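You operate a simulated robot arm through the tools that you are given. There is no shell and no other tool. Be economical: measure what you need, move in short steps, check, and stop when the job is done.

Carry out the task below with a simulated two-armed robot. There is one attempt and no reset: what you move stays moved.

## Task
Pick up the label with the earliest date from the top of the black table with one hand, pass it to the other hand and put it on the shelf of the black table. Turn the count dial to 2. Put the Tea small white box from the top of the green table on the 200 m and over shelf. Put the lemon pack on the bench top away on the slat belt behind the gate. Put the tea twin pack on the bench top away on the top of the switch cabinet. Shut the left bench drawer. Take the small grey bin and put it in the brown large tray. Put the yellow cloth on the bench top away on the top of the steel table. Put the tea bottle from the under 200 m shelf on the red tray. Take the green block on the top of the black table and put it away on the bench top. Fetch the blue cloth and set it on the slat belt before the pusher. Take the apple pack from the slat belt behind the gate and leave it in the orange crate. Open the bench cupboard door. The order is free. Set down upright: small white box, lemon pack, tea bottle.

It is judged by the outcome, as a careful person would: the job done as asked, and still so three seconds after it is handed in. It fails if anything else is knocked over, pushed out of place, dropped, spilled or broken. Flat cloth is picked up by pressing the open fingertips on it (5 to 10 N) and closing them slowly along it; thin cloth reads only 2 to 8 mm in the jaws.

## Robot
Two 7-joint arms with two-finger parallel grippers on one trunk, on a base that drives. Base frame: it is fixed to the floor where the robot stands at the start and does not move with it; the origin is under the middle of the robot, x ahead of it, y to its left, z up; the surface under the hand at the start is at about z = 0.78. Lengths are in m, angles in degrees, forces in N, time in s.
The left shoulder is at the start at [0.02, 0.113, 1.147], the right one opposite. With the tool pointing down near the work surface each hand reaches from about 0.22 to 0.6 m from the robot's upright axis, wherever it stands, measured 20 degrees to its own side. Places, roughly: 200 m and over shelf [-6.2, 1.7, 1]; apple pack [3, -2.75, 1.25]; bench cupboard door [-3.9, 0.6, 0.5]; bench top [-4.1, -0.2, 0.8]; blue cloth (11x7x3 cm) [0.5, -0.3, 0.8]; count dial [-2.2, 4.3, 0.9]; green block (6x5x4 cm) [0.5, -0.1, 0.8]; label [0.25, -0.25, 0.75]; large tray [-4.25, -0.75, 0.75]; left bench drawer [-4.7, -0.4, 0.7]; lemon pack [-4, -0.25, 1]; orange crate (44x30x18 cm) [4.2, -2.4, 1]; red tray [-6.75, 1, 1]; shelf of the black table [0.4, -0.3, 0.3]; slat belt before the pusher (20x34 cm) [2.64, -3.24, 1.1]; slat belt behind the gate [3, -2.7, 1.1]; small grey bin [-4.5, -1, 0.75]; small white box [-2, 3.75, 0.75]; tea bottle [-6.5, 1.25, 1]; tea twin pack [-4, -0.5, 1]; top of the steel table [4.1, -2.4, 0.9]; top of the switch cabinet (18x38 cm) [6.88, -11.64, 0.9]; yellow cloth (11x7x3 cm) [-4.7, -1.2, 0.9]. Payload 1.57 kg a hand.
The tool frame of a hand sits at the grasp point between the pads (the TCP): z along the fingers, y along the line on which they close. The tips reach 0.03 m beyond it. The gripper opens to 0.08 m. The fingers are 0.017 m wide and 0.012 m thick; the gripper's body (0.04 by 0.082 m) begins 0.08 m behind the TCP.
Orientation is told as [roll, pitch, yaw] about the base's x, y, z axes, in that order, counted from this pose: with the fingers straight down and closing along the base's y, the tool's x points along the base's -x, its y along +y and its z along -z.

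## Interface
- The arms move only by the tool apply_moves. It takes "left_steps", "right_steps" or both (then of equal length, played together; a hand with none holds still); each is a list of rows, each an object of numbers (a shift or turn left out is 0, a gripper value left out holds the last): "jaw": the opening, from 0 (shut) to 1 (fully open); "x", "y", "z": the shift along the tool's x, y, z in units of 150 mm (1.0 is 150 mm); "ax", "ay", "az": the turn, a rotation vector about the tool's x, y, z in units of 45 degrees (1.0 is 45 degrees). In form: [{"jaw": .., "x": .., "y": .., "z": .., "ax": .., "ay": .., "az": ..}, ...]. A call has 1 to 10 rows; each row is the pose to reach, as a shift and turn from the pose commanded when the call began, along the tool's axes at that moment. A call with a number of a shift or a turn outside -1 to 1 is refused whole. Each row takes 0.2 s and may step no farther than 0.05 m and 8.6 degrees from the row before; otherwise, or with a gripper value out of range, the whole call is refused. A pose out of reach is approached as far as the arm can. The call stops where the force on the tool passes 40 N (or 10 N more than at its start, if that is more) or the arm is blocked; 0.2 s more then pass. The fingers move at their own pace (about 0.045 m/s each) and stop on an object; they squeeze with about 26 N. The grip force told is the motor's: it shows also when the fingers shut on nothing. Time passes only in rows, and 0.2 s behind the last, so rows that repeat a pose let the fingers close. It gives the time, the measured TCP pose, the force on the tool (base axes), the opening and the grip force at its end, in the units of the frame above (readings bear some noise), with the torque about the TCP (base axes, N m) and any sound that the robot's microphone picked up.
- Cameras (640 x 400 px; columns grow to the right, rows downward): "scene" is now at [0.0965, -0.0266, 1.2721]; the picture's right is [-0.29, -0.96, 0.00], its down [-0.54, 0.16, -0.83] and it looks along [0.79, -0.24, -0.56] (base axes); focal length 214 px, centre (320, 200). "left" rides on the left gripper at [0.072, 0.007, -0.122] in its tool frame; the picture's right is [-0.09, 1.00, 0.00], its down [-0.84, -0.08, -0.54] and it looks along [-0.54, -0.05, 0.84] (tool axes); focal length 238 px, centre (320, 200). "right" rides on the right gripper at [0.072, -0.007, -0.122] in its tool frame; the picture's right is [0.09, 1.00, 0.00], its down [-0.84, 0.08, -0.54] and it looks along [-0.54, 0.05, 0.84] (tool axes); focal length 238 px, centre (320, 200). There is no depth. A picture from a camera that has moved, and an enlarged one, comes with that camera's place and axes in the base frame and with its lens.
- grab_frame(camera): a new picture of that camera. The clock stands still meanwhile.
- move_column(by): slides the trunk up (or, below 0, down) by that many m; the arms and the scene camera ride with it, the base frame stays. It gives what a move gives, with no picture.
- steer(legs): drives the robot by 1 to 6 legs, each [ahead, left, turn to the left] in m, m and degrees, along the robot's own axes; the way and the turn of a leg run together, so that a leg with both is an arc; at most 1.5 m and 180 degrees a leg. The arms and the cameras ride along, it lands a little off, and it stops where it bumps. It gives what a move gives.
- turn_head(pan, tilt): turns the head with the scene camera to pan (to the left, within 80 degrees either way) and tilt (down, from -29 to 69), counted from straight ahead of the robot. It gives what a move gives.
- close_up(camera, box): a new picture of the part [left, top, right, bottom] of that camera's present view, enlarged. The clock stands still meanwhile.
- hand_in(): hands the job in; it is judged then, once.

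Work in short steps. Places have to be worked out from the pictures, the camera data and where the tool is seen: move nearer, look again, correct. Check each grasp and each placing, and mend what went wrong. You have 567 turns and 370 pictures in all, those below and enlarged ones among them. Open the grippers and draw the arms clear of the work before you hand the job in, unless the task says otherwise; then end with one line.

The tools are called by a JSON object that holds its "method" and its "body". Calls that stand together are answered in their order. apply_moves: Moves the arms, as the interface text tells. Its arguments: {"type":"object","properties":{"left_steps":{"type":"array","items":{"type":"object","properties":{"jaw":{"type":"number"},"x":{"type":"number"},"y":{"type":"number"},"z":{"type":"number"},"ax":{"type":"number"},"ay":{"type":"number"},"az":{"type":"number"}}}},"right_steps":{"type":"array","items":{"type":"object","properties":{"jaw":{"type":"number"},"x":{"type":"number"},"y":{"type":"number"},"z":{"type":"number"},"ax":{"type":"number"},"ay":{"type":"number"},"az":{"type":"number"}}}}},"required":[]} The other tools are called the same way: move_column (by) slides the trunk up or down; steer (legs) drives the base; turn_head (pan, tilt) turns the head that bears the scene camera; grab_frame (camera) takes a picture; close_up (camera, box) takes an enlarged picture of a part of a camera's view; hand_in () hands the job in.

At the start:

```text
time: 0.0
left_eef_pos: [0.3996, 0.039, 1.0953]
left_orientation: [0.0, -0.1, 0.0]
left_force: [-0.1, -0.7, 0.3]
left_moment: [-0.01, 0.02, 0.01]
left_gripper_width: 0.08
left_finger_force: 0.0
right_eef_pos: [0.3512, -0.3012, 1.1087]
right_orientation: [0.1, 0.0, 0.0]
right_force: [0.2, -0.7, -0.9]
right_moment: [-0.03, 0.01, 0.02]
right_gripper_width: 0.0797
right_finger_force: 0.0
trunk travel left (down, up): [-0.2, 0.37]
robot x, y, heading: [0.0007, 0.0011, -0.4]
head pan, tilt: [-16.8, 34.0]
```

scene: 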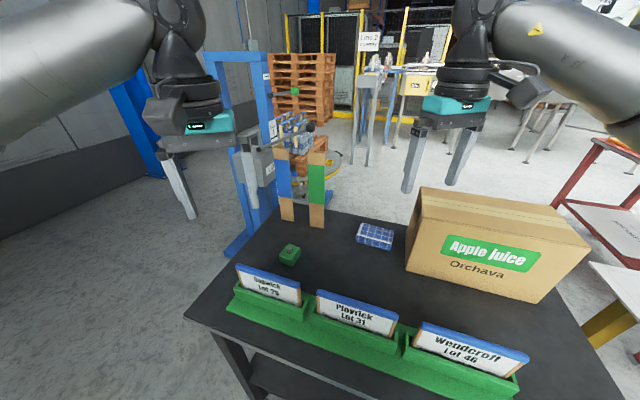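
right: 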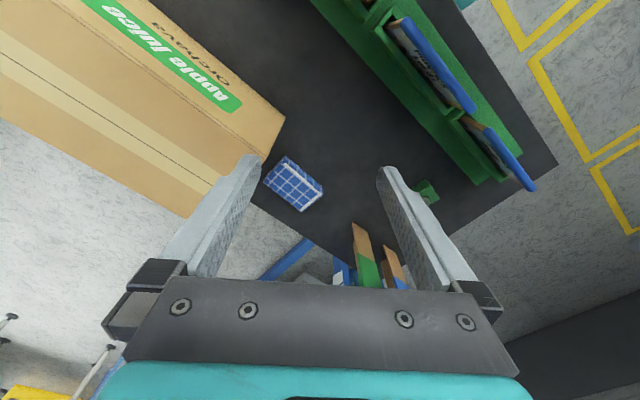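
left: 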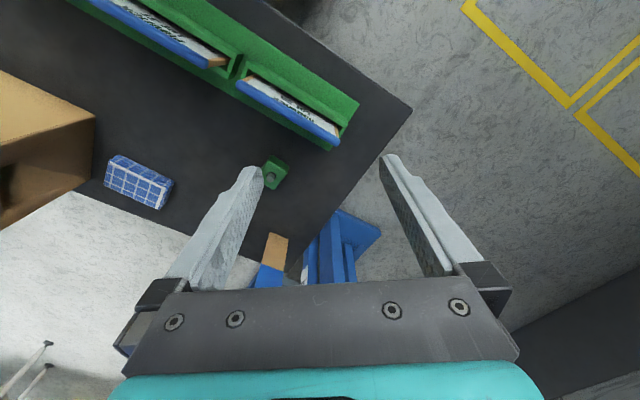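

The three labels stand in a green holder in front of me; I enlarge them to read dates.

{"method": "close_up", "body": {"camera": "scene", "box": [220, 240, 540, 400]}}

{"method": "close_up", "body": {"camera": "scene", "box": [200, 0, 520, 200]}}

```text
2.00 times, centred on (380, 320) of scene
camera zoom: at [0.0965, -0.0266, 1.2721], right [-0.29, -0.96, 0.0], down [-0.54, 0.16, -0.83], along [0.79, -0.24, -0.56], focal length 429 px, centre (200, -40)
```

zoom: 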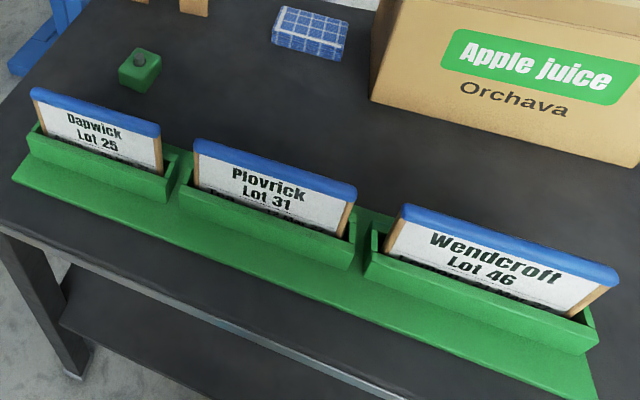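

```text
2.00 times, centred on (360, 100) of scene
camera zoom: at [0.0965, -0.0266, 1.2721], right [-0.29, -0.96, 0.0], down [-0.54, 0.16, -0.83], along [0.79, -0.24, -0.56], focal length 429 px, centre (240, 400)
```

zoom: 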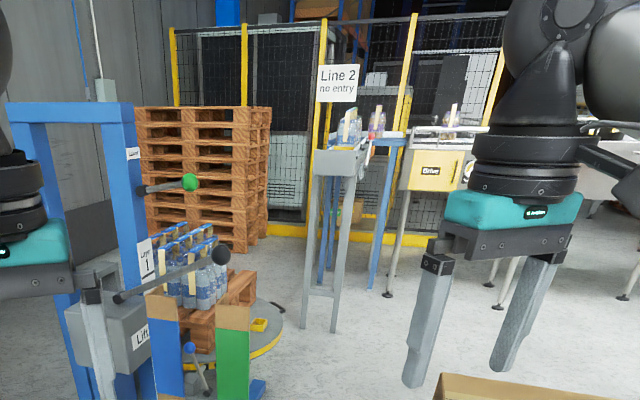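

The third line (date) is hidden behind the holder's lip. I raise the trunk to look down more steeply.

{"method": "move_column", "body": {"by": 0.3}}

{"method": "turn_head", "body": {"pan": -30, "tilt": 60}}

{"method": "grab_frame", "body": {"camera": "scene"}}

```text
time: 3.0
left_eef_pos: [0.3987, 0.0388, 1.3961]
left_orientation: [0.0, 0.0, 0.1]
left_force: [0.4, 0.3, -0.7]
left_moment: [-0.04, 0.02, 0.02]
left_gripper_width: 0.0801
left_finger_force: 0.1
right_eef_pos: [0.351, -0.3017, 1.4078]
right_orientation: [0.1, 0.0, 0.0]
right_force: [-0.2, -0.2, -0.9]
right_moment: [-0.01, -0.01, 0.01]
right_gripper_width: 0.0798
right_finger_force: 0.1
trunk travel left (down, up): [-0.5, 0.07]
robot x, y, heading: [0.0013, -0.0024, -0.2]
head pan, tilt: [-16.8, 34.0]
```

```text
time: 3.9
left_eef_pos: [0.3991, 0.0386, 1.3955]
left_orientation: [0.0, 0.0, 0.1]
left_force: [-0.4, 0.3, 0.2]
left_moment: [0.01, -0.01, -0.03]
left_gripper_width: 0.0801
left_finger_force: 0.0
right_eef_pos: [0.3509, -0.3011, 1.4076]
right_orientation: [0.0, 0.0, -0.1]
right_force: [-0.8, -0.5, 0.1]
right_moment: [-0.02, -0.02, 0.0]
right_gripper_width: 0.0802
right_finger_force: 0.0
trunk travel left (down, up): [-0.5, 0.07]
robot x, y, heading: [0.0007, -0.0001, 0.1]
head pan, tilt: [-30.0, 60.0]
```

```text
364 pictures are left
camera scene: at [0.0695, -0.0343, 1.5362], right [-0.5, -0.87, 0.0], down [-0.75, 0.43, -0.5], along [0.43, -0.25, -0.87], focal length 214 px, centre (320, 200)
```

scene: 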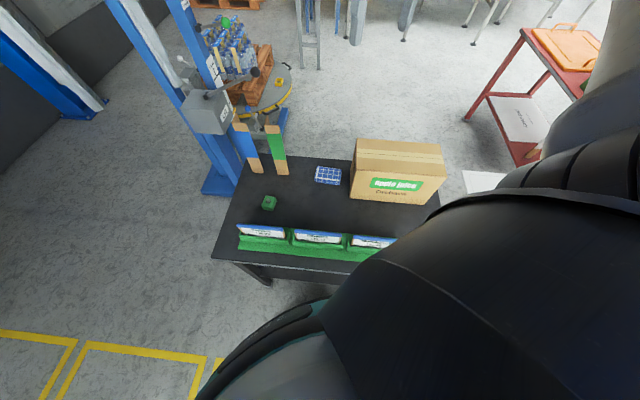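

I zoom on the labels from above.

{"method": "close_up", "body": {"camera": "scene", "box": [224, 210, 404, 270]}}

```text
3.56 times, centred on (314, 240) of scene
camera zoom: at [0.0695, -0.0343, 1.5362], right [-0.5, -0.87, 0.0], down [-0.75, 0.43, -0.5], along [0.43, -0.25, -0.87], focal length 763 px, centre (341, 58)
```

zoom: 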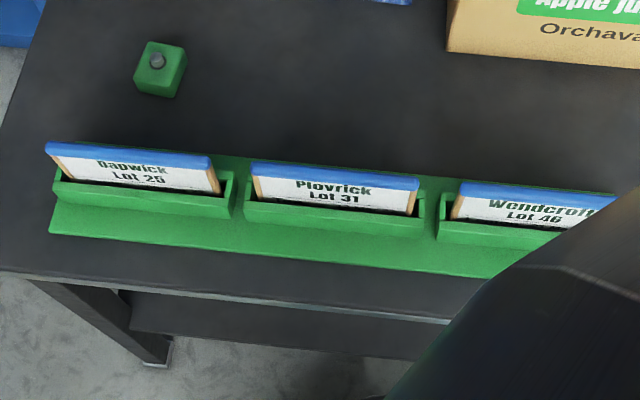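

Dates are still hidden, so I'll have to lift labels. The table is turned about -35°; I back off, turn square to it and lower the trunk again.

{"method": "steer", "body": {"legs": [[-0.15, 0, 0], [0, 0, -35], [0.0, 0.08, 0]]}}

{"method": "move_column", "body": {"by": -0.2}}

{"method": "turn_head", "body": {"pan": 0, "tilt": 50}}

{"method": "grab_frame", "body": {"camera": "scene"}}

{"method": "grab_frame", "body": {"camera": "left"}}

```text
time: 7.6
left_eef_pos: [0.2466, -0.1318, 1.395]
left_orientation: [0.0, 0.0, -35.0]
left_force: [0.3, 0.4, 0.1]
left_moment: [-0.02, 0.02, 0.01]
left_gripper_width: 0.0798
left_finger_force: 0.1
right_eef_pos: [0.0113, -0.3844, 1.4085]
right_orientation: [0.1, 0.0, -35.1]
right_force: [-0.1, 0.7, -0.9]
right_moment: [-0.05, 0.03, 0.02]
right_gripper_width: 0.08
right_finger_force: 0.0
trunk travel left (down, up): [-0.5, 0.07]
robot x, y, heading: [-0.1028, 0.0642, -35.0]
head pan, tilt: [-30.0, 60.0]
```

```text
time: 9.8
left_eef_pos: [0.246, -0.1334, 1.1955]
left_orientation: [0.1, 0.0, -34.8]
left_force: [0.9, 0.0, 0.0]
left_moment: [0.01, 0.0, 0.01]
left_gripper_width: 0.08
left_finger_force: 0.1
right_eef_pos: [0.0106, -0.3836, 1.2074]
right_orientation: [0.0, 0.0, -35.1]
right_force: [0.2, -1.0, 0.6]
right_moment: [-0.01, -0.03, 0.02]
right_gripper_width: 0.0799
right_finger_force: 0.0
trunk travel left (down, up): [-0.3, 0.27]
robot x, y, heading: [-0.1021, 0.0669, -35.1]
head pan, tilt: [-30.0, 60.0]
```

```text
time: 10.7
left_eef_pos: [0.2459, -0.1326, 1.1959]
left_orientation: [-0.1, 0.0, -34.9]
left_force: [-0.9, -0.2, -1.0]
left_moment: [0.0, -0.04, 0.02]
left_gripper_width: 0.0799
left_finger_force: 0.1
right_eef_pos: [0.0113, -0.3838, 1.2076]
right_orientation: [-0.1, 0.0, -35.1]
right_force: [0.2, 0.2, -0.5]
right_moment: [0.01, 0.0, -0.05]
right_gripper_width: 0.0797
right_finger_force: 0.1
trunk travel left (down, up): [-0.3, 0.27]
robot x, y, heading: [-0.1033, 0.0653, -34.9]
head pan, tilt: [0.0, 50.0]
```

```text
362 pictures are left
camera scene: at [-0.0302, 0.0128, 1.3487], right [-0.57, -0.82, 0.0], down [-0.63, 0.44, -0.64], along [0.53, -0.37, -0.77], focal length 214 px, centre (320, 200)
```

scene: 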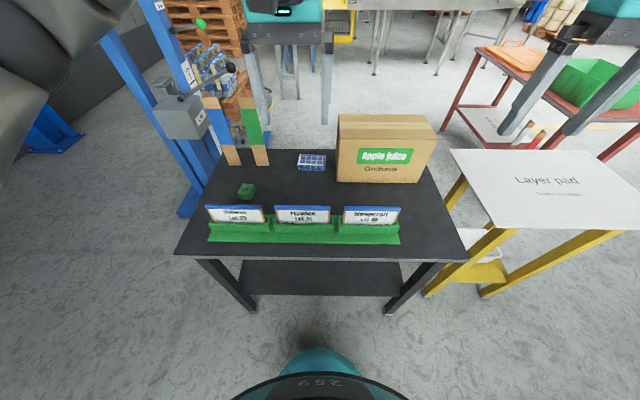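

```text
361 pictures are left
camera left: at [0.1912, -0.0878, 1.3183], right [0.65, 0.76, 0.0], down [0.64, -0.54, 0.54], along [0.41, -0.35, -0.84], focal length 238 px, centre (320, 200)
```

left: 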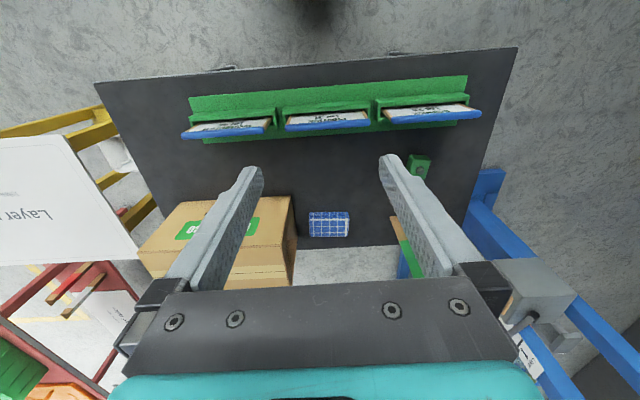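

Labels triangulate to: label 1 top ≈(0.36,0.00), label 2 ≈(0.28,-0.15), label 3 ≈(0.16,-0.28), tops at z≈0.905. I turn the left hand 45° first and move toward label 1.

{"method": "apply_moves", "body": {"left_steps": [{"az": -0.17, "y": 0.1}, {"az": -0.34, "y": 0.2}, {"az": -0.51, "y": 0.3}, {"az": -0.68, "y": 0.4}, {"az": -0.85, "y": 0.5}, {"az": -1.0, "y": 0.6}, {"az": -1.0, "y": 0.6}]}}

```text
time: 12.3
left_eef_pos: [0.297, -0.0609, 1.1975]
left_orientation: [0.1, -0.1, 10.2]
left_force: [-0.3, 0.5, -0.7]
left_moment: [0.0, 0.0, 0.02]
left_gripper_width: 0.0801
left_finger_force: 0.0
right_eef_pos: [0.0112, -0.3851, 1.2064]
right_orientation: [0.0, 0.1, -35.2]
right_force: [-0.5, 0.1, 0.4]
right_moment: [-0.01, -0.01, 0.04]
right_gripper_width: 0.08
right_finger_force: 0.0
trunk travel left (down, up): [-0.3, 0.27]
robot x, y, heading: [-0.1031, 0.0602, -35.2]
head pan, tilt: [0.0, 50.0]
```

Second half of the turn, moving above label 1.

{"method": "apply_moves", "body": {"left_steps": [{"az": -0.17, "x": -0.08, "y": 0.06, "z": 0.16}, {"az": -0.34, "x": -0.16, "y": 0.12, "z": 0.32}, {"az": -0.51, "x": -0.24, "y": 0.18, "z": 0.48}, {"az": -0.68, "x": -0.32, "y": 0.24, "z": 0.64}, {"az": -0.85, "x": -0.4, "y": 0.3, "z": 0.8}, {"az": -1.0, "x": -0.48, "y": 0.34, "z": 0.93}, {"az": -1.0, "x": -0.48, "y": 0.34, "z": 0.93}]}}

{"method": "grab_frame", "body": {"camera": "left"}}

{"method": "grab_frame", "body": {"camera": "scene"}}

```text
time: 13.9
left_eef_pos: [0.3586, 0.0012, 1.0562]
left_orientation: [0.0, 0.0, 55.3]
left_force: [0.3, -0.9, 0.7]
left_moment: [-0.03, 0.0, -0.02]
left_gripper_width: 0.0799
left_finger_force: 0.0
right_eef_pos: [0.01, -0.3845, 1.2082]
right_orientation: [0.0, 0.0, -35.1]
right_force: [0.3, 0.5, -1.0]
right_moment: [-0.04, 0.0, -0.01]
right_gripper_width: 0.0797
right_finger_force: 0.0
trunk travel left (down, up): [-0.3, 0.27]
robot x, y, heading: [-0.1023, 0.0647, -34.9]
head pan, tilt: [0.0, 50.0]
```

```text
360 pictures are left
camera left: at [0.3125, -0.0537, 1.1784], right [-0.76, 0.64, 0.0], down [0.54, 0.64, 0.54], along [0.35, 0.41, -0.84], focal length 238 px, centre (320, 200)
```

left: 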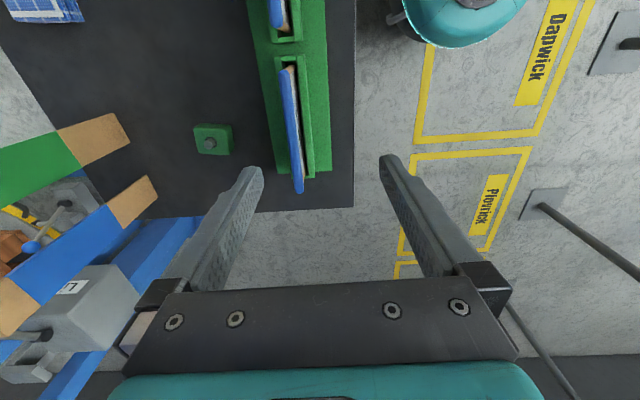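

```text
359 pictures are left
camera scene: at [-0.0303, 0.0128, 1.3488], right [-0.57, -0.82, 0.0], down [-0.63, 0.44, -0.64], along [0.53, -0.37, -0.77], focal length 214 px, centre (320, 200)
```

scene: 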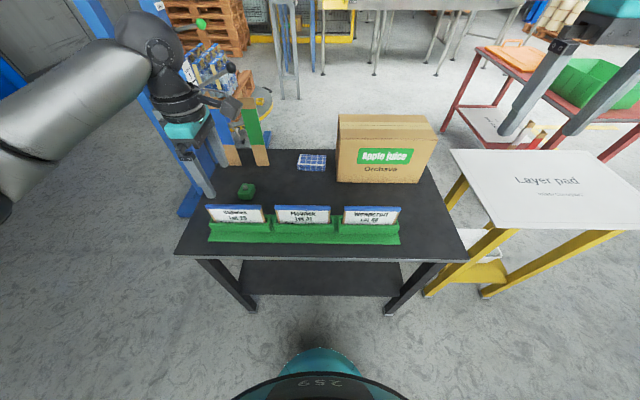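

Label 1 lies about 28 mm toward tool -y. I shift and descend partly, then look again.

{"method": "apply_moves", "body": {"left_steps": [{"y": -0.187}, {"y": -0.187, "z": 0.25}, {"y": -0.187, "z": 0.45}, {"y": -0.187, "z": 0.6}, {"y": -0.187, "z": 0.6}]}}

{"method": "grab_frame", "body": {"camera": "left"}}

{"method": "close_up", "body": {"camera": "scene", "box": [160, 120, 320, 260]}}

```text
time: 15.1
left_eef_pos: [0.3849, -0.0138, 0.965]
left_orientation: [0.0, 0.0, 55.2]
left_force: [0.6, 0.3, -0.3]
left_moment: [-0.01, 0.03, 0.0]
left_gripper_width: 0.08
left_finger_force: 0.1
right_eef_pos: [0.0111, -0.3851, 1.2079]
right_orientation: [0.0, 0.0, -35.1]
right_force: [-0.1, 0.4, -0.1]
right_moment: [-0.01, 0.04, 0.01]
right_gripper_width: 0.0799
right_finger_force: 0.0
trunk travel left (down, up): [-0.3, 0.27]
robot x, y, heading: [-0.1024, 0.0628, -35.1]
head pan, tilt: [0.0, 50.0]
```

```text
358 pictures are left
camera left: at [0.3381, -0.0689, 1.0883], right [-0.76, 0.65, 0.0], down [0.54, 0.64, 0.54], along [0.35, 0.41, -0.84], focal length 238 px, centre (320, 200)
```

left: 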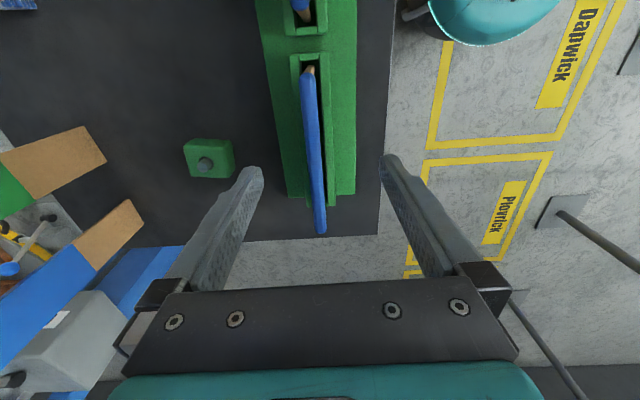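

```text
2.86 times, centred on (240, 190) of scene
camera zoom: at [-0.0302, 0.0129, 1.3488], right [-0.57, -0.82, 0.0], down [-0.63, 0.44, -0.64], along [0.53, -0.37, -0.77], focal length 613 px, centre (549, 229)
```

zoom: 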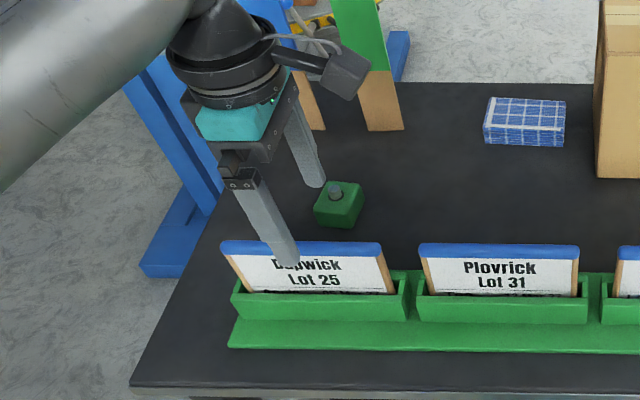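

Nearly centred; shift 5 mm more and go down so the tips straddle the label's top, then close.

{"method": "apply_moves", "body": {"left_steps": [{"y": -0.035, "z": 0.2}, {"y": -0.035, "z": 0.4}, {"y": -0.035, "z": 0.53}, {"y": -0.035, "z": 0.53}]}}

{"method": "close_up", "body": {"camera": "scene", "box": [160, 120, 320, 260]}}

{"method": "grab_frame", "body": {"camera": "left"}}

```text
time: 16.1
left_eef_pos: [0.3878, -0.0161, 0.8858]
left_orientation: [-0.1, 0.1, 55.1]
left_force: [0.5, 0.3, -0.2]
left_moment: [0.03, 0.04, 0.01]
left_gripper_width: 0.08
left_finger_force: 0.1
right_eef_pos: [0.0112, -0.3837, 1.2076]
right_orientation: [0.0, -0.1, -35.2]
right_force: [0.1, -0.5, -0.6]
right_moment: [0.0, 0.0, -0.02]
right_gripper_width: 0.08
right_finger_force: 0.0
trunk travel left (down, up): [-0.3, 0.27]
robot x, y, heading: [-0.1016, 0.066, -35.0]
head pan, tilt: [0.0, 50.0]
```

```text
2.86 times, centred on (240, 190) of scene
camera zoom: at [-0.0302, 0.0129, 1.3488], right [-0.57, -0.82, 0.0], down [-0.63, 0.44, -0.64], along [0.53, -0.37, -0.77], focal length 613 px, centre (549, 229)
```

zoom: 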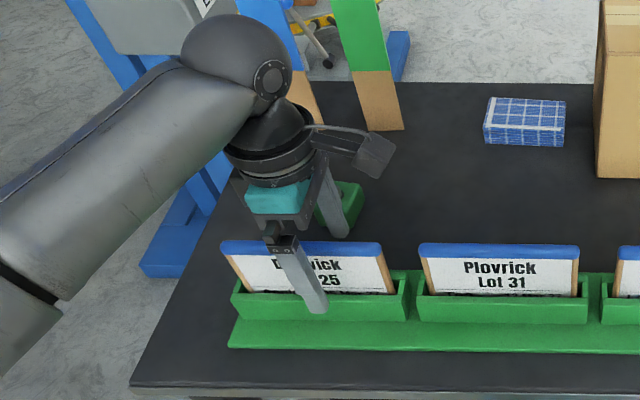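

```text
355 pictures are left
camera left: at [0.3414, -0.0721, 1.0079], right [-0.76, 0.65, 0.0], down [0.54, 0.64, 0.54], along [0.35, 0.41, -0.84], focal length 238 px, centre (320, 200)
```

left: 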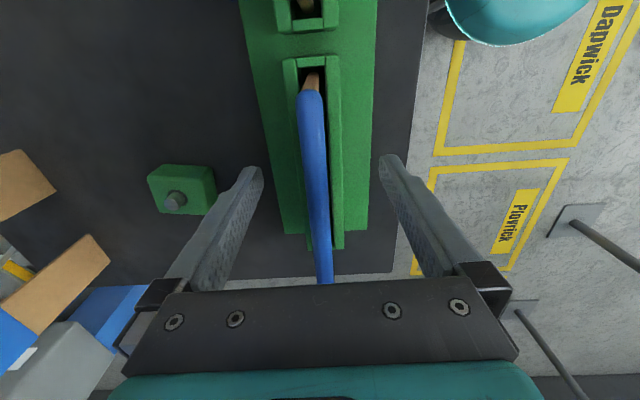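

Centred. I raise 8 mm to stay clear of the holder's lip, then close.

{"method": "apply_moves", "body": {"left_steps": [{"z": -0.055}, {"z": -0.055, "jaw": 0.5}, {"z": -0.055, "jaw": 0.2}, {"z": -0.055, "jaw": 0.0}, {"z": -0.055, "jaw": 0}, {"z": -0.055, "jaw": 0}, {"z": -0.055, "jaw": 0}]}}

{"method": "grab_frame", "body": {"camera": "left"}}

```text
time: 17.7
left_eef_pos: [0.3875, -0.0166, 0.8935]
left_orientation: [0.1, 0.0, 55.1]
left_force: [0.2, -0.3, -0.4]
left_moment: [0.01, -0.01, -0.02]
left_gripper_width: 0.0049
left_finger_force: 25.4
right_eef_pos: [0.0112, -0.3846, 1.2075]
right_orientation: [0.1, 0.0, -35.1]
right_force: [0.7, -0.2, 0.7]
right_moment: [-0.01, 0.03, -0.01]
right_gripper_width: 0.08
right_finger_force: 0.0
trunk travel left (down, up): [-0.3, 0.27]
robot x, y, heading: [-0.1038, 0.0669, -35.0]
head pan, tilt: [0.0, 50.0]
```

```text
354 pictures are left
camera left: at [0.3414, -0.0721, 1.0163], right [-0.76, 0.65, 0.0], down [0.54, 0.64, 0.54], along [0.35, 0.41, -0.84], focal length 238 px, centre (320, 200)
```

left: 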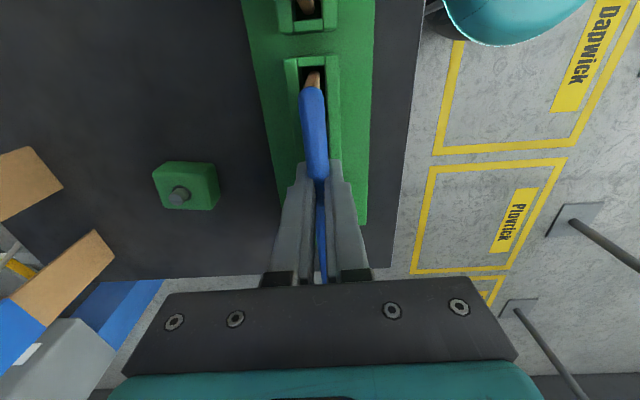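

The jaws hold a 5 mm panel. I lift it 7 cm and read it.

{"method": "apply_moves", "body": {"left_steps": [{"z": -0.15}, {"z": -0.3}, {"z": -0.45}, {"z": -0.55}, {"z": -0.55}]}}

{"method": "close_up", "body": {"camera": "scene", "box": [180, 130, 340, 250]}}

```text
time: 18.9
left_eef_pos: [0.3873, -0.0171, 0.9779]
left_orientation: [0.0, 0.0, 54.9]
left_force: [-0.1, -0.5, 0.3]
left_moment: [-0.02, 0.01, 0.01]
left_gripper_width: 0.0052
left_finger_force: 25.8
right_eef_pos: [0.0111, -0.3842, 1.2082]
right_orientation: [-0.1, 0.0, -35.2]
right_force: [-0.3, -0.7, 0.1]
right_moment: [-0.01, -0.01, 0.0]
right_gripper_width: 0.0801
right_finger_force: 0.0
trunk travel left (down, up): [-0.3, 0.27]
robot x, y, heading: [-0.1003, 0.0641, -35.0]
head pan, tilt: [0.0, 50.0]
```

```text
3.33 times, centred on (260, 190) of scene
camera zoom: at [-0.0301, 0.0129, 1.3487], right [-0.57, -0.82, 0.0], down [-0.63, 0.44, -0.64], along [0.53, -0.37, -0.77], focal length 715 px, centre (520, 233)
```

zoom: 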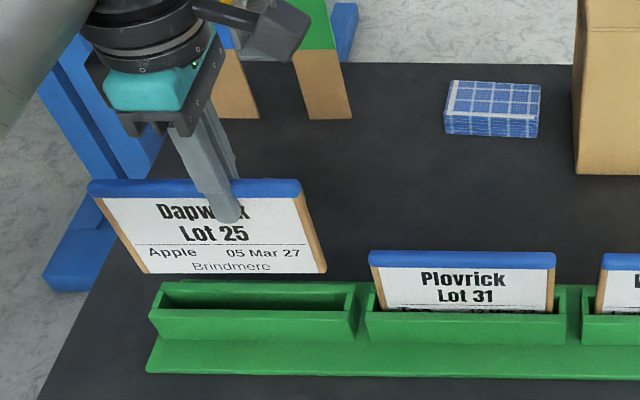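

Label 1: 05 Mar 27. I keep it held and bring the right hand, turned, over label 3.

{"method": "apply_moves", "body": {"right_steps": [{"az": 0.17, "y": 0.1, "x": -0.1}, {"az": 0.34, "y": 0.2, "x": -0.2}, {"az": 0.51, "y": 0.3, "x": -0.3}, {"az": 0.68, "y": 0.4, "x": -0.4}, {"az": 0.85, "y": 0.5, "x": -0.5}, {"az": 1.0, "y": 0.6, "x": -0.6}, {"az": 1.0, "y": 0.7, "x": -0.6}, {"az": 1.0, "y": 0.7, "x": -0.6}]}}

```text
time: 20.7
left_eef_pos: [0.3866, -0.0161, 0.9764]
left_orientation: [-0.1, -0.1, 55.2]
left_force: [-0.8, 0.1, -0.2]
left_moment: [-0.01, 0.03, 0.01]
left_gripper_width: 0.0049
left_finger_force: 26.1
right_eef_pos: [0.1434, -0.3484, 1.2081]
right_orientation: [-0.1, 0.0, -80.0]
right_force: [0.5, 0.4, -0.7]
right_moment: [0.01, -0.02, -0.01]
right_gripper_width: 0.0798
right_finger_force: 0.1
trunk travel left (down, up): [-0.3, 0.27]
robot x, y, heading: [-0.0997, 0.065, -34.9]
head pan, tilt: [0.0, 50.0]
```

{"method": "apply_moves", "body": {"right_steps": [{"az": 0.17, "y": 0.05, "x": 0.03, "z": 0.16}, {"az": 0.34, "y": 0.1, "x": 0.07, "z": 0.32}, {"az": 0.51, "y": 0.15, "x": 0.1, "z": 0.48}, {"az": 0.68, "y": 0.2, "x": 0.14, "z": 0.64}, {"az": 0.85, "y": 0.25, "x": 0.17, "z": 0.8}, {"az": 1.0, "y": 0.28, "x": 0.2, "z": 0.95}, {"az": 1.0, "y": 0.28, "x": 0.2, "z": 0.95}]}}

{"method": "grab_frame", "body": {"camera": "right"}}

```text
time: 22.3
left_eef_pos: [0.3881, -0.017, 0.9772]
left_orientation: [0.1, -0.1, 55.1]
left_force: [-0.3, 0.1, -0.5]
left_moment: [0.0, 0.01, 0.02]
left_gripper_width: 0.0051
left_finger_force: 25.4
right_eef_pos: [0.1803, -0.3137, 1.0664]
right_orientation: [0.0, 0.0, -125.2]
right_force: [0.1, -0.8, 0.7]
right_moment: [0.04, 0.03, -0.02]
right_gripper_width: 0.08
right_finger_force: 0.1
trunk travel left (down, up): [-0.3, 0.27]
robot x, y, heading: [-0.1006, 0.0644, -35.0]
head pan, tilt: [0.0, 50.0]
```

```text
352 pictures are left
camera right: at [0.2166, -0.2512, 1.1878], right [0.87, -0.5, 0.0], down [-0.42, -0.73, 0.54], along [-0.27, -0.47, -0.84], focal length 238 px, centre (320, 200)
```

right: 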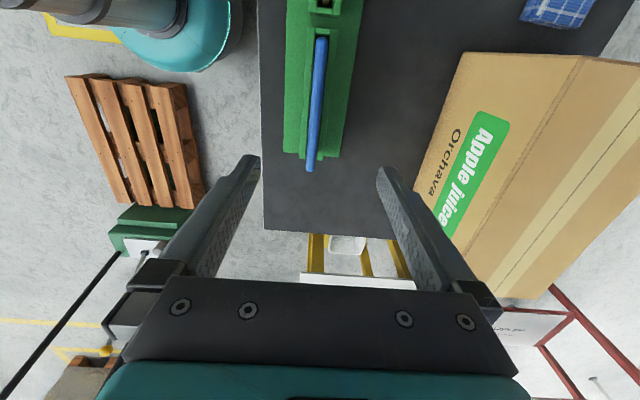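

Aligned; shift 1 cm along and descend in two calls, then close.

{"method": "apply_moves", "body": {"right_steps": [{"x": 0.06, "z": 0.2}, {"x": 0.06, "z": 0.4}, {"x": 0.06, "z": 0.6}, {"x": 0.06, "z": 0.7}, {"x": 0.06, "z": 0.7}]}}

{"method": "grab_frame", "body": {"camera": "right"}}

```text
time: 23.5
left_eef_pos: [0.3868, -0.0157, 0.9788]
left_orientation: [0.0, 0.1, 55.0]
left_force: [-0.8, -0.7, -0.1]
left_moment: [0.02, 0.01, 0.01]
left_gripper_width: 0.0052
left_finger_force: 25.4
right_eef_pos: [0.1871, -0.3062, 0.96]
right_orientation: [0.0, 0.0, -125.1]
right_force: [-0.3, 0.2, -0.2]
right_moment: [-0.03, 0.0, -0.03]
right_gripper_width: 0.0799
right_finger_force: 0.1
trunk travel left (down, up): [-0.3, 0.27]
robot x, y, heading: [-0.1083, 0.0644, -34.8]
head pan, tilt: [0.0, 50.0]
```

```text
351 pictures are left
camera right: at [0.2218, -0.2441, 1.0814], right [0.87, -0.5, 0.0], down [-0.42, -0.73, 0.54], along [-0.27, -0.47, -0.84], focal length 238 px, centre (320, 200)
```

right: 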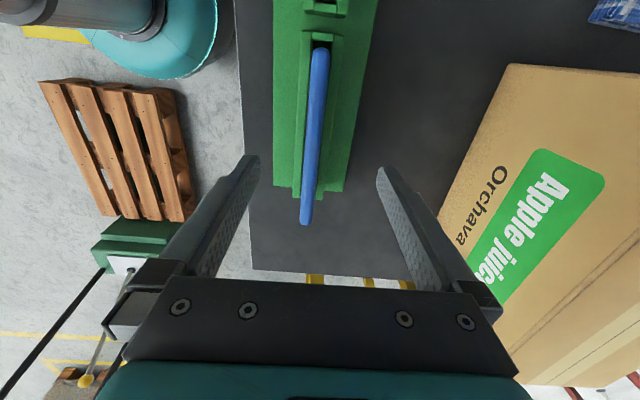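

{"method": "apply_moves", "body": {"right_steps": [{"x": 0.07, "y": -0.045, "z": 0.2}, {"x": 0.07, "y": -0.045, "z": 0.43}, {"x": 0.07, "y": -0.045, "z": 0.43, "jaw": 0.4}, {"x": 0.07, "y": -0.045, "z": 0.43, "jaw": 0}, {"x": 0.07, "y": -0.045, "z": 0.43, "jaw": 0}, {"x": 0.07, "y": -0.045, "z": 0.43, "jaw": 0}, {"x": 0.07, "y": -0.045, "z": 0.43, "jaw": 0}]}}

{"method": "apply_moves", "body": {"right_steps": [{"z": -0.15}, {"z": -0.3}, {"z": -0.45}, {"z": -0.55}, {"z": -0.55}]}}

{"method": "close_up", "body": {"camera": "scene", "box": [240, 130, 440, 255]}}

```text
time: 25.1
left_eef_pos: [0.3871, -0.0163, 0.9777]
left_orientation: [0.0, 0.0, 55.1]
left_force: [0.1, 0.6, -0.6]
left_moment: [-0.04, -0.01, -0.04]
left_gripper_width: 0.0052
left_finger_force: 25.2
right_eef_pos: [0.1863, -0.2939, 0.897]
right_orientation: [0.0, -0.1, -125.2]
right_force: [1.3, 0.9, 0.9]
right_moment: [-0.01, 0.0, 0.02]
right_gripper_width: 0.0054
right_finger_force: 17.2
trunk travel left (down, up): [-0.3, 0.27]
robot x, y, heading: [-0.1026, 0.0622, -34.8]
head pan, tilt: [0.0, 50.0]
```

```text
time: 26.3
left_eef_pos: [0.3875, -0.0152, 0.9779]
left_orientation: [0.0, 0.1, 55.0]
left_force: [-0.2, -0.5, 0.5]
left_moment: [-0.01, 0.01, 0.0]
left_gripper_width: 0.0052
left_finger_force: 24.6
right_eef_pos: [0.1876, -0.296, 0.9794]
right_orientation: [0.0, 0.0, -125.1]
right_force: [0.6, -0.3, -0.3]
right_moment: [0.0, 0.0, 0.02]
right_gripper_width: 0.0051
right_finger_force: 25.2
trunk travel left (down, up): [-0.3, 0.27]
robot x, y, heading: [-0.0998, 0.0616, -34.7]
head pan, tilt: [0.0, 50.0]
```

```text
3.20 times, centred on (340, 192) of scene
camera zoom: at [-0.0301, 0.0129, 1.3487], right [-0.57, -0.82, 0.0], down [-0.63, 0.44, -0.64], along [0.53, -0.37, -0.77], focal length 686 px, centre (256, 224)
```

zoom: 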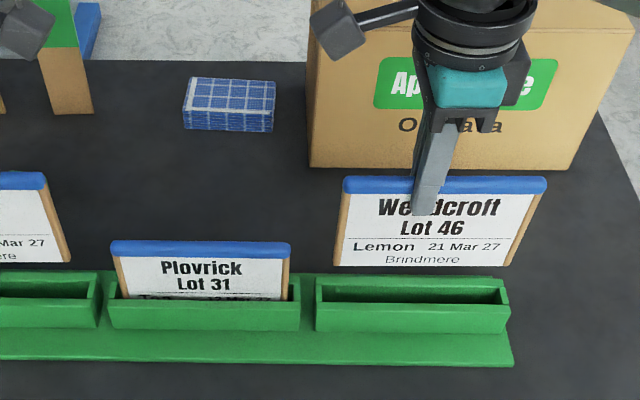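

Label 3: 21 Mar 27, later. I lower it back into its slot and release.

{"method": "apply_moves", "body": {"right_steps": [{"z": 0.15}, {"z": 0.3}, {"z": 0.45}, {"z": 0.54}, {"z": 0.54}]}}

{"method": "close_up", "body": {"camera": "scene", "box": [240, 130, 440, 255]}}

```text
time: 27.5
left_eef_pos: [0.3875, -0.0149, 0.9777]
left_orientation: [0.1, 0.0, 55.1]
left_force: [0.3, 0.5, -0.2]
left_moment: [-0.03, 0.02, -0.02]
left_gripper_width: 0.0051
left_finger_force: 25.2
right_eef_pos: [0.1871, -0.2938, 0.8981]
right_orientation: [0.0, 0.0, -125.2]
right_force: [-0.3, -0.3, -0.6]
right_moment: [0.0, 0.03, 0.0]
right_gripper_width: 0.0054
right_finger_force: 25.0
trunk travel left (down, up): [-0.3, 0.27]
robot x, y, heading: [-0.1056, 0.063, -35.0]
head pan, tilt: [0.0, 50.0]
```

```text
3.20 times, centred on (340, 192) of scene
camera zoom: at [-0.0301, 0.0129, 1.3488], right [-0.57, -0.82, 0.0], down [-0.63, 0.44, -0.64], along [0.53, -0.37, -0.77], focal length 686 px, centre (256, 224)
```

zoom: 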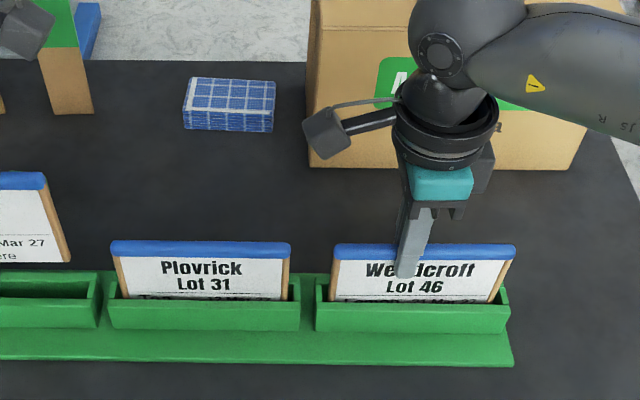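

Label 3 is back. Release and rise with the right hand, while the left hand moves label 1 up and away to the left.

{"method": "apply_moves", "body": {"right_steps": [{"jaw": 0.5}, {"jaw": 1}, {"jaw": 1}, {"z": -0.2}, {"z": -0.4}, {"z": -0.6}, {"z": -0.6}], "left_steps": [{"x": -0.1, "z": -0.2}, {"x": -0.2, "z": -0.4}, {"x": -0.35, "z": -0.6}, {"x": -0.5, "z": -0.8}, {"x": -0.6, "z": -0.9}, {"x": -0.7, "z": -1}, {"x": -0.7, "z": -1}]}}

{"method": "apply_moves", "body": {"right_steps": [{"x": 0.3}, {"x": 0.6}, {"x": 0.85}, {"x": 1}, {"x": 1}]}}

{"method": "grab_frame", "body": {"camera": "right"}}

{"method": "grab_frame", "body": {"camera": "scene"}}

```text
time: 29.1
left_eef_pos: [0.4456, 0.071, 1.1285]
left_orientation: [-0.1, -0.1, 55.0]
left_force: [0.1, 0.5, -0.7]
left_moment: [-0.01, 0.03, -0.01]
left_gripper_width: 0.0048
left_finger_force: 25.8
right_eef_pos: [0.1862, -0.2937, 0.988]
right_orientation: [-0.1, 0.1, -125.0]
right_force: [0.2, -0.8, -0.4]
right_moment: [0.0, 0.01, 0.0]
right_gripper_width: 0.0803
right_finger_force: 0.1
trunk travel left (down, up): [-0.3, 0.27]
robot x, y, heading: [-0.1016, 0.0656, -34.8]
head pan, tilt: [0.0, 50.0]
```

```text
time: 30.3
left_eef_pos: [0.4454, 0.0706, 1.1283]
left_orientation: [0.0, 0.0, 55.0]
left_force: [-0.6, 0.0, -0.4]
left_moment: [-0.01, 0.03, 0.01]
left_gripper_width: 0.005
left_finger_force: 25.9
right_eef_pos: [0.2736, -0.1717, 0.9893]
right_orientation: [0.0, 0.0, -125.1]
right_force: [0.1, 0.3, 0.2]
right_moment: [0.0, 0.02, 0.01]
right_gripper_width: 0.08
right_finger_force: 0.1
trunk travel left (down, up): [-0.3, 0.27]
robot x, y, heading: [-0.1022, 0.0598, -34.8]
head pan, tilt: [0.0, 50.0]
```

```text
348 pictures are left
camera right: at [0.3091, -0.109, 1.1113], right [0.87, -0.5, 0.0], down [-0.42, -0.73, 0.54], along [-0.27, -0.47, -0.84], focal length 238 px, centre (320, 200)
```

right: 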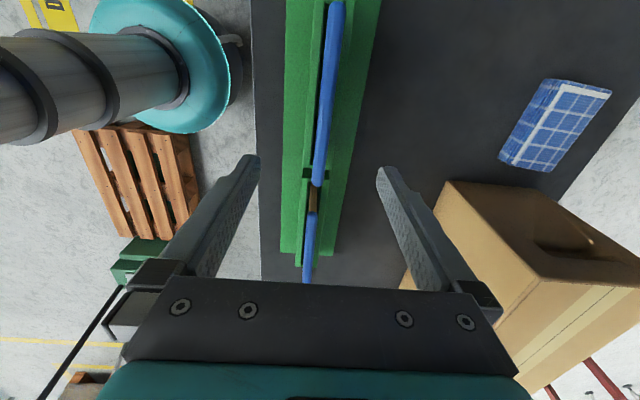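

```text
347 pictures are left
camera scene: at [-0.0302, 0.0128, 1.3487], right [-0.57, -0.82, 0.0], down [-0.63, 0.44, -0.64], along [0.53, -0.37, -0.77], focal length 214 px, centre (320, 200)
```

scene: 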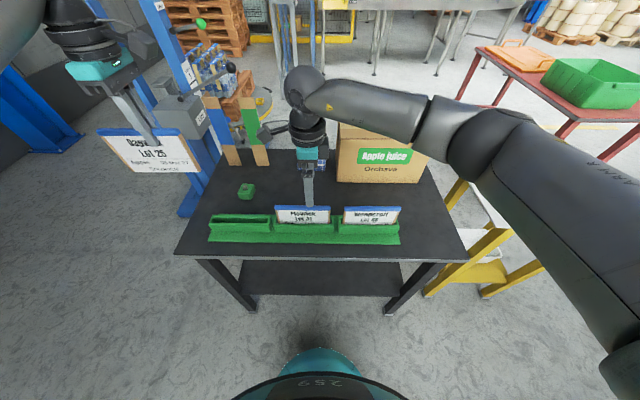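

Shift 2 cm more over label 2 and descend, close, lift.

{"method": "apply_moves", "body": {"right_steps": [{"x": 0.14}, {"x": 0.14, "z": 0.2}, {"x": 0.14, "z": 0.4}, {"x": 0.14, "z": 0.62}, {"x": 0.14, "z": 0.62, "jaw": 0.4}, {"x": 0.14, "z": 0.62, "jaw": 0}, {"x": 0.14, "z": 0.62, "jaw": 0}, {"x": 0.14, "z": 0.62, "jaw": 0}, {"x": 0.14, "z": 0.62, "jaw": 0}]}}

{"method": "apply_moves", "body": {"right_steps": [{"z": -0.15}, {"z": -0.3}, {"z": -0.45}, {"z": -0.55}, {"z": -0.55}]}}

{"method": "close_up", "body": {"camera": "scene", "box": [220, 130, 420, 255]}}

```text
time: 32.3
left_eef_pos: [0.4462, 0.0706, 1.1278]
left_orientation: [0.0, 0.1, 55.1]
left_force: [-0.5, -0.4, -1.7]
left_moment: [0.01, -0.01, 0.02]
left_gripper_width: 0.0054
left_finger_force: 25.0
right_eef_pos: [0.286, -0.1539, 0.8955]
right_orientation: [0.0, 0.0, -125.1]
right_force: [-0.7, -0.6, 0.3]
right_moment: [0.03, -0.03, -0.01]
right_gripper_width: 0.0054
right_finger_force: 17.3
trunk travel left (down, up): [-0.3, 0.27]
robot x, y, heading: [-0.1001, 0.0606, -35.2]
head pan, tilt: [0.0, 50.0]
```

```text
time: 33.5
left_eef_pos: [0.4438, 0.072, 1.1274]
left_orientation: [0.0, 0.0, 55.1]
left_force: [-0.1, -0.5, -0.1]
left_moment: [-0.01, 0.02, -0.01]
left_gripper_width: 0.005
left_finger_force: 25.1
right_eef_pos: [0.2857, -0.1523, 0.9779]
right_orientation: [0.0, -0.1, -125.2]
right_force: [-0.5, -0.3, -0.1]
right_moment: [0.03, -0.01, 0.01]
right_gripper_width: 0.0048
right_finger_force: 25.4
trunk travel left (down, up): [-0.3, 0.27]
robot x, y, heading: [-0.0985, 0.062, -35.0]
head pan, tilt: [0.0, 50.0]
```

```text
3.20 times, centred on (320, 192) of scene
camera zoom: at [-0.0301, 0.0129, 1.3487], right [-0.57, -0.82, 0.0], down [-0.63, 0.44, -0.64], along [0.53, -0.37, -0.77], focal length 686 px, centre (320, 224)
```

zoom: 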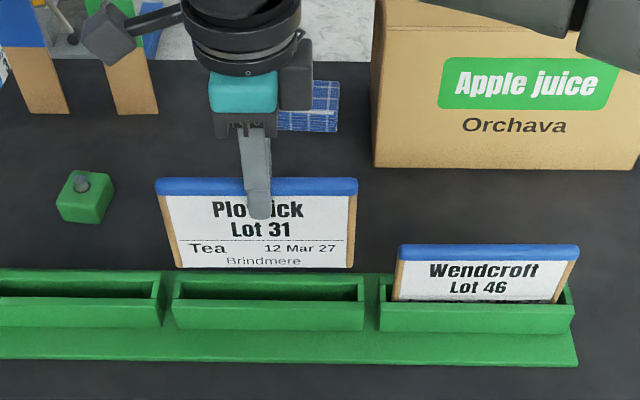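

Label 2: 12 Mar 27. Label 1 (05 Mar 27) is earliest. I put label 2 back.

{"method": "apply_moves", "body": {"right_steps": [{"z": 0.15}, {"z": 0.3}, {"z": 0.45}, {"z": 0.54}, {"z": 0.54}]}}

{"method": "grab_frame", "body": {"camera": "scene"}}

{"method": "close_up", "body": {"camera": "scene", "box": [90, 110, 210, 185]}}

```text
time: 34.7
left_eef_pos: [0.446, 0.071, 1.1267]
left_orientation: [0.0, 0.0, 55.1]
left_force: [0.4, -0.3, -1.5]
left_moment: [0.0, 0.01, 0.0]
left_gripper_width: 0.005
left_finger_force: 25.9
right_eef_pos: [0.286, -0.1542, 0.8947]
right_orientation: [0.0, 0.0, -125.2]
right_force: [0.0, -0.1, -0.7]
right_moment: [-0.01, 0.02, 0.02]
right_gripper_width: 0.0052
right_finger_force: 25.5
trunk travel left (down, up): [-0.3, 0.27]
robot x, y, heading: [-0.103, 0.0608, -35.0]
head pan, tilt: [0.0, 50.0]
```

```text
345 pictures are left
camera scene: at [-0.0301, 0.0129, 1.3488], right [-0.57, -0.82, 0.0], down [-0.63, 0.44, -0.64], along [0.53, -0.37, -0.77], focal length 214 px, centre (320, 200)
```

scene: 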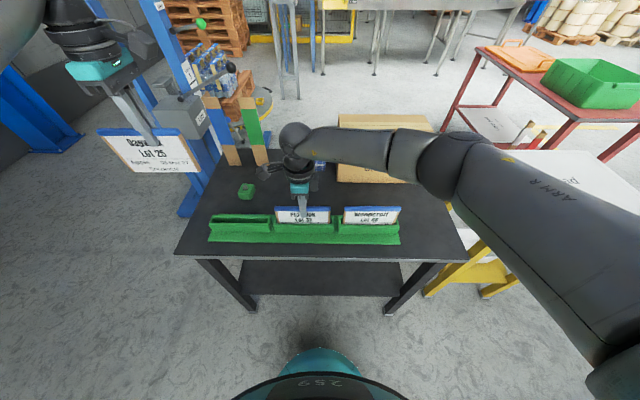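

```text
5.33 times, centred on (150, 148) of scene
camera zoom: at [-0.0301, 0.0129, 1.3488], right [-0.57, -0.82, 0.0], down [-0.63, 0.44, -0.64], along [0.53, -0.37, -0.77], focal length 1144 px, centre (1227, 480)
```

zoom: 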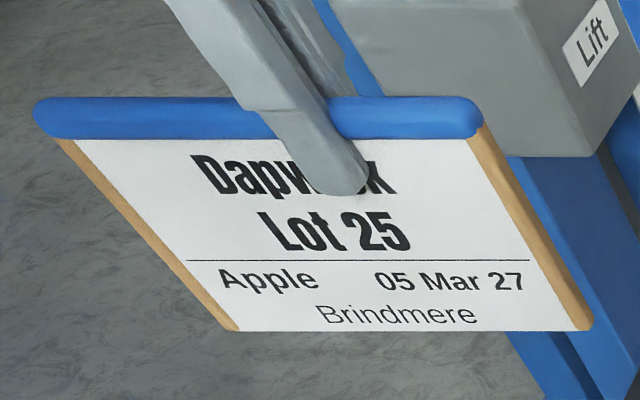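

Label 1 confirmed 05 Mar 27. Right hand releases label 2 and rises, moving right to make room for the hand-over.

{"method": "apply_moves", "body": {"right_steps": [{"jaw": 0.5}, {"jaw": 1}, {"jaw": 1}, {"z": -0.25}, {"z": -0.5}, {"z": -0.75}, {"z": -1, "x": -0.2}, {"z": -1, "x": -0.5}, {"z": -1, "x": -0.8}, {"z": -1, "x": -1}]}}

{"method": "apply_moves", "body": {"right_steps": [{"z": -0.1, "ay": 0.17}, {"z": -0.2, "ay": 0.34}, {"z": -0.3, "ay": 0.51}, {"z": -0.3, "ay": 0.68}, {"z": -0.3, "ay": 0.85}, {"z": -0.3, "ay": 1}, {"z": -0.3, "ay": 1}]}}

{"method": "grab_frame", "body": {"camera": "scene"}}

```text
time: 36.9
left_eef_pos: [0.4448, 0.0706, 1.1283]
left_orientation: [0.0, 0.0, 55.0]
left_force: [-0.4, -0.1, 0.5]
left_moment: [-0.01, -0.01, 0.03]
left_gripper_width: 0.0051
left_finger_force: 25.7
right_eef_pos: [0.1966, -0.2779, 1.0463]
right_orientation: [0.0, 0.0, -125.1]
right_force: [0.3, -0.1, 0.0]
right_moment: [-0.01, -0.01, -0.01]
right_gripper_width: 0.0799
right_finger_force: 0.0
trunk travel left (down, up): [-0.3, 0.27]
robot x, y, heading: [-0.1018, 0.0619, -34.8]
head pan, tilt: [0.0, 50.0]
```

```text
time: 38.5
left_eef_pos: [0.4456, 0.0711, 1.1291]
left_orientation: [0.0, 0.1, 55.1]
left_force: [0.0, -0.1, -0.8]
left_moment: [-0.01, 0.03, 0.0]
left_gripper_width: 0.005
left_finger_force: 25.6
right_eef_pos: [0.1993, -0.2774, 1.092]
right_orientation: [0.0, 45.0, -125.0]
right_force: [0.9, -0.3, 0.1]
right_moment: [-0.02, 0.02, 0.05]
right_gripper_width: 0.0797
right_finger_force: 0.2
trunk travel left (down, up): [-0.3, 0.27]
robot x, y, heading: [-0.1053, 0.0635, -34.9]
head pan, tilt: [0.0, 50.0]
```

```text
343 pictures are left
camera scene: at [-0.03, 0.013, 1.3488], right [-0.57, -0.82, 0.0], down [-0.63, 0.44, -0.64], along [0.53, -0.37, -0.77], focal length 214 px, centre (320, 200)
```

scene: 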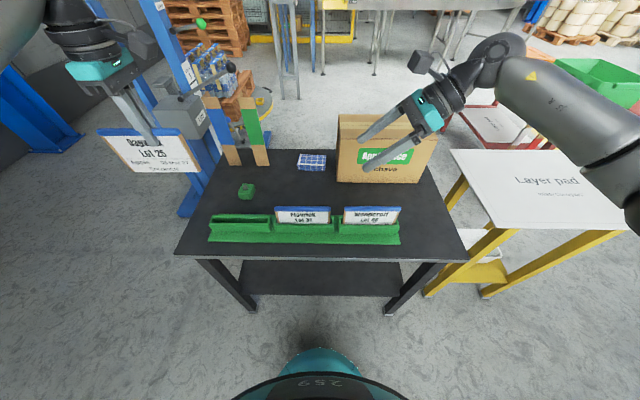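

Works. Finish the turn so the right fingers point left, and bring the label nearer with the left hand.

{"method": "apply_moves", "body": {"right_steps": [{"ay": 0.17}, {"ay": 0.34}, {"ay": 0.51}, {"ay": 0.68}, {"ay": 0.85}, {"ay": 1}, {"ay": 1}], "left_steps": [{"x": 0.12}, {"x": 0.25}, {"x": 0.38}, {"x": 0.5}, {"x": 0.63}, {"x": 0.75}, {"x": 0.75}]}}

{"method": "grab_frame", "body": {"camera": "scene"}}

{"method": "grab_frame", "body": {"camera": "right"}}

```text
time: 40.1
left_eef_pos: [0.3815, -0.0225, 1.1292]
left_orientation: [0.0, -0.1, 55.1]
left_force: [0.4, 0.2, -0.6]
left_moment: [0.01, 0.04, 0.0]
left_gripper_width: 0.0053
left_finger_force: 25.6
right_eef_pos: [0.1987, -0.2761, 1.0915]
right_orientation: [168.7, 89.9, 43.5]
right_force: [-1.0, 0.3, 0.5]
right_moment: [0.0, -0.03, 0.0]
right_gripper_width: 0.0799
right_finger_force: 0.0
trunk travel left (down, up): [-0.3, 0.27]
robot x, y, heading: [-0.1043, 0.0617, -34.8]
head pan, tilt: [0.0, 50.0]
```

```text
342 pictures are left
camera scene: at [-0.0301, 0.013, 1.3488], right [-0.57, -0.82, 0.0], down [-0.63, 0.44, -0.64], along [0.53, -0.37, -0.77], focal length 214 px, centre (320, 200)
```

scene: 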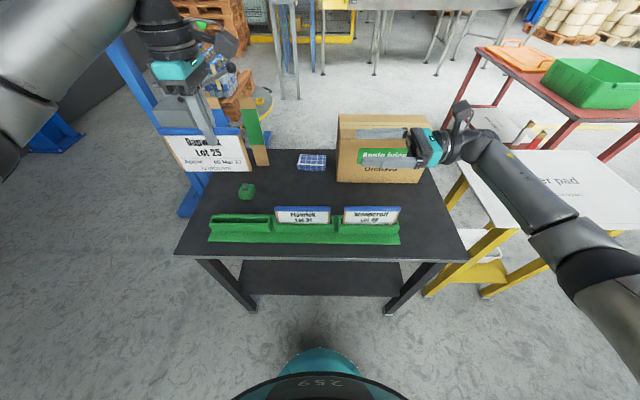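

```text
341 pictures are left
camera right: at [0.1229, -0.3727, 1.1621], right [0.81, -0.57, 0.09], down [-0.25, -0.49, -0.84], along [0.53, 0.66, -0.54], focal length 238 px, centre (320, 200)
```

right: 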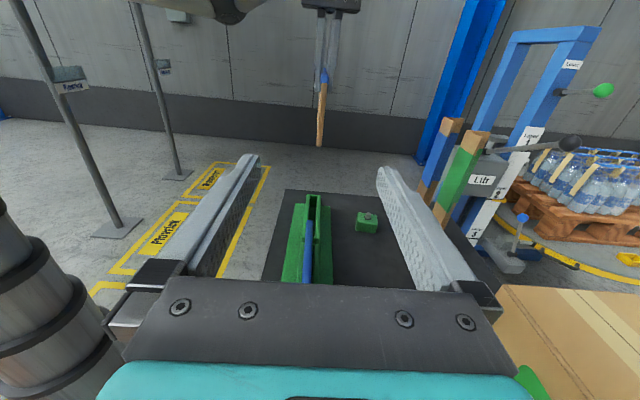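

The label's edge is right ahead of the right fingers at good height. I advance the right hand 26 cm in two calls.

{"method": "apply_moves", "body": {"right_steps": [{"z": 0.25}, {"z": 0.5}, {"z": 0.75}, {"z": 0.95}, {"z": 0.95}]}}

{"method": "grab_frame", "body": {"camera": "right"}}

```text
time: 41.3
left_eef_pos: [0.3827, -0.0224, 1.1284]
left_orientation: [-0.1, -0.1, 55.1]
left_force: [-0.1, 0.0, -0.4]
left_moment: [0.0, 0.03, -0.03]
left_gripper_width: 0.0051
left_finger_force: 25.6
right_eef_pos: [0.2802, -0.1595, 1.0897]
right_orientation: [-153.8, 90.0, 81.2]
right_force: [-0.3, -0.5, 0.3]
right_moment: [0.02, 0.01, 0.02]
right_gripper_width: 0.0801
right_finger_force: 0.0
trunk travel left (down, up): [-0.3, 0.27]
robot x, y, heading: [-0.1037, 0.0598, -34.9]
head pan, tilt: [0.0, 50.0]
```

```text
340 pictures are left
camera right: at [0.2055, -0.2555, 1.1619], right [0.81, -0.57, 0.09], down [-0.25, -0.49, -0.84], along [0.52, 0.66, -0.54], focal length 238 px, centre (320, 200)
```

right: 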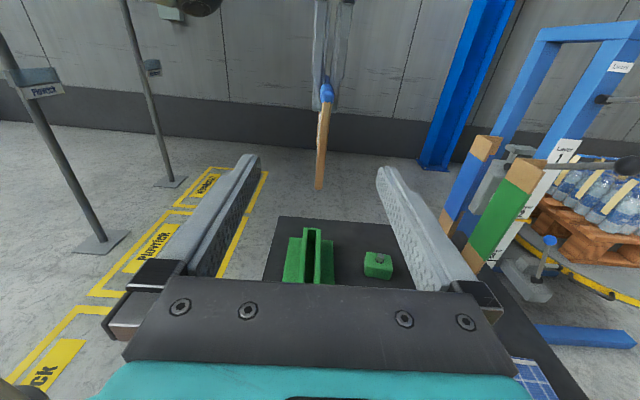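

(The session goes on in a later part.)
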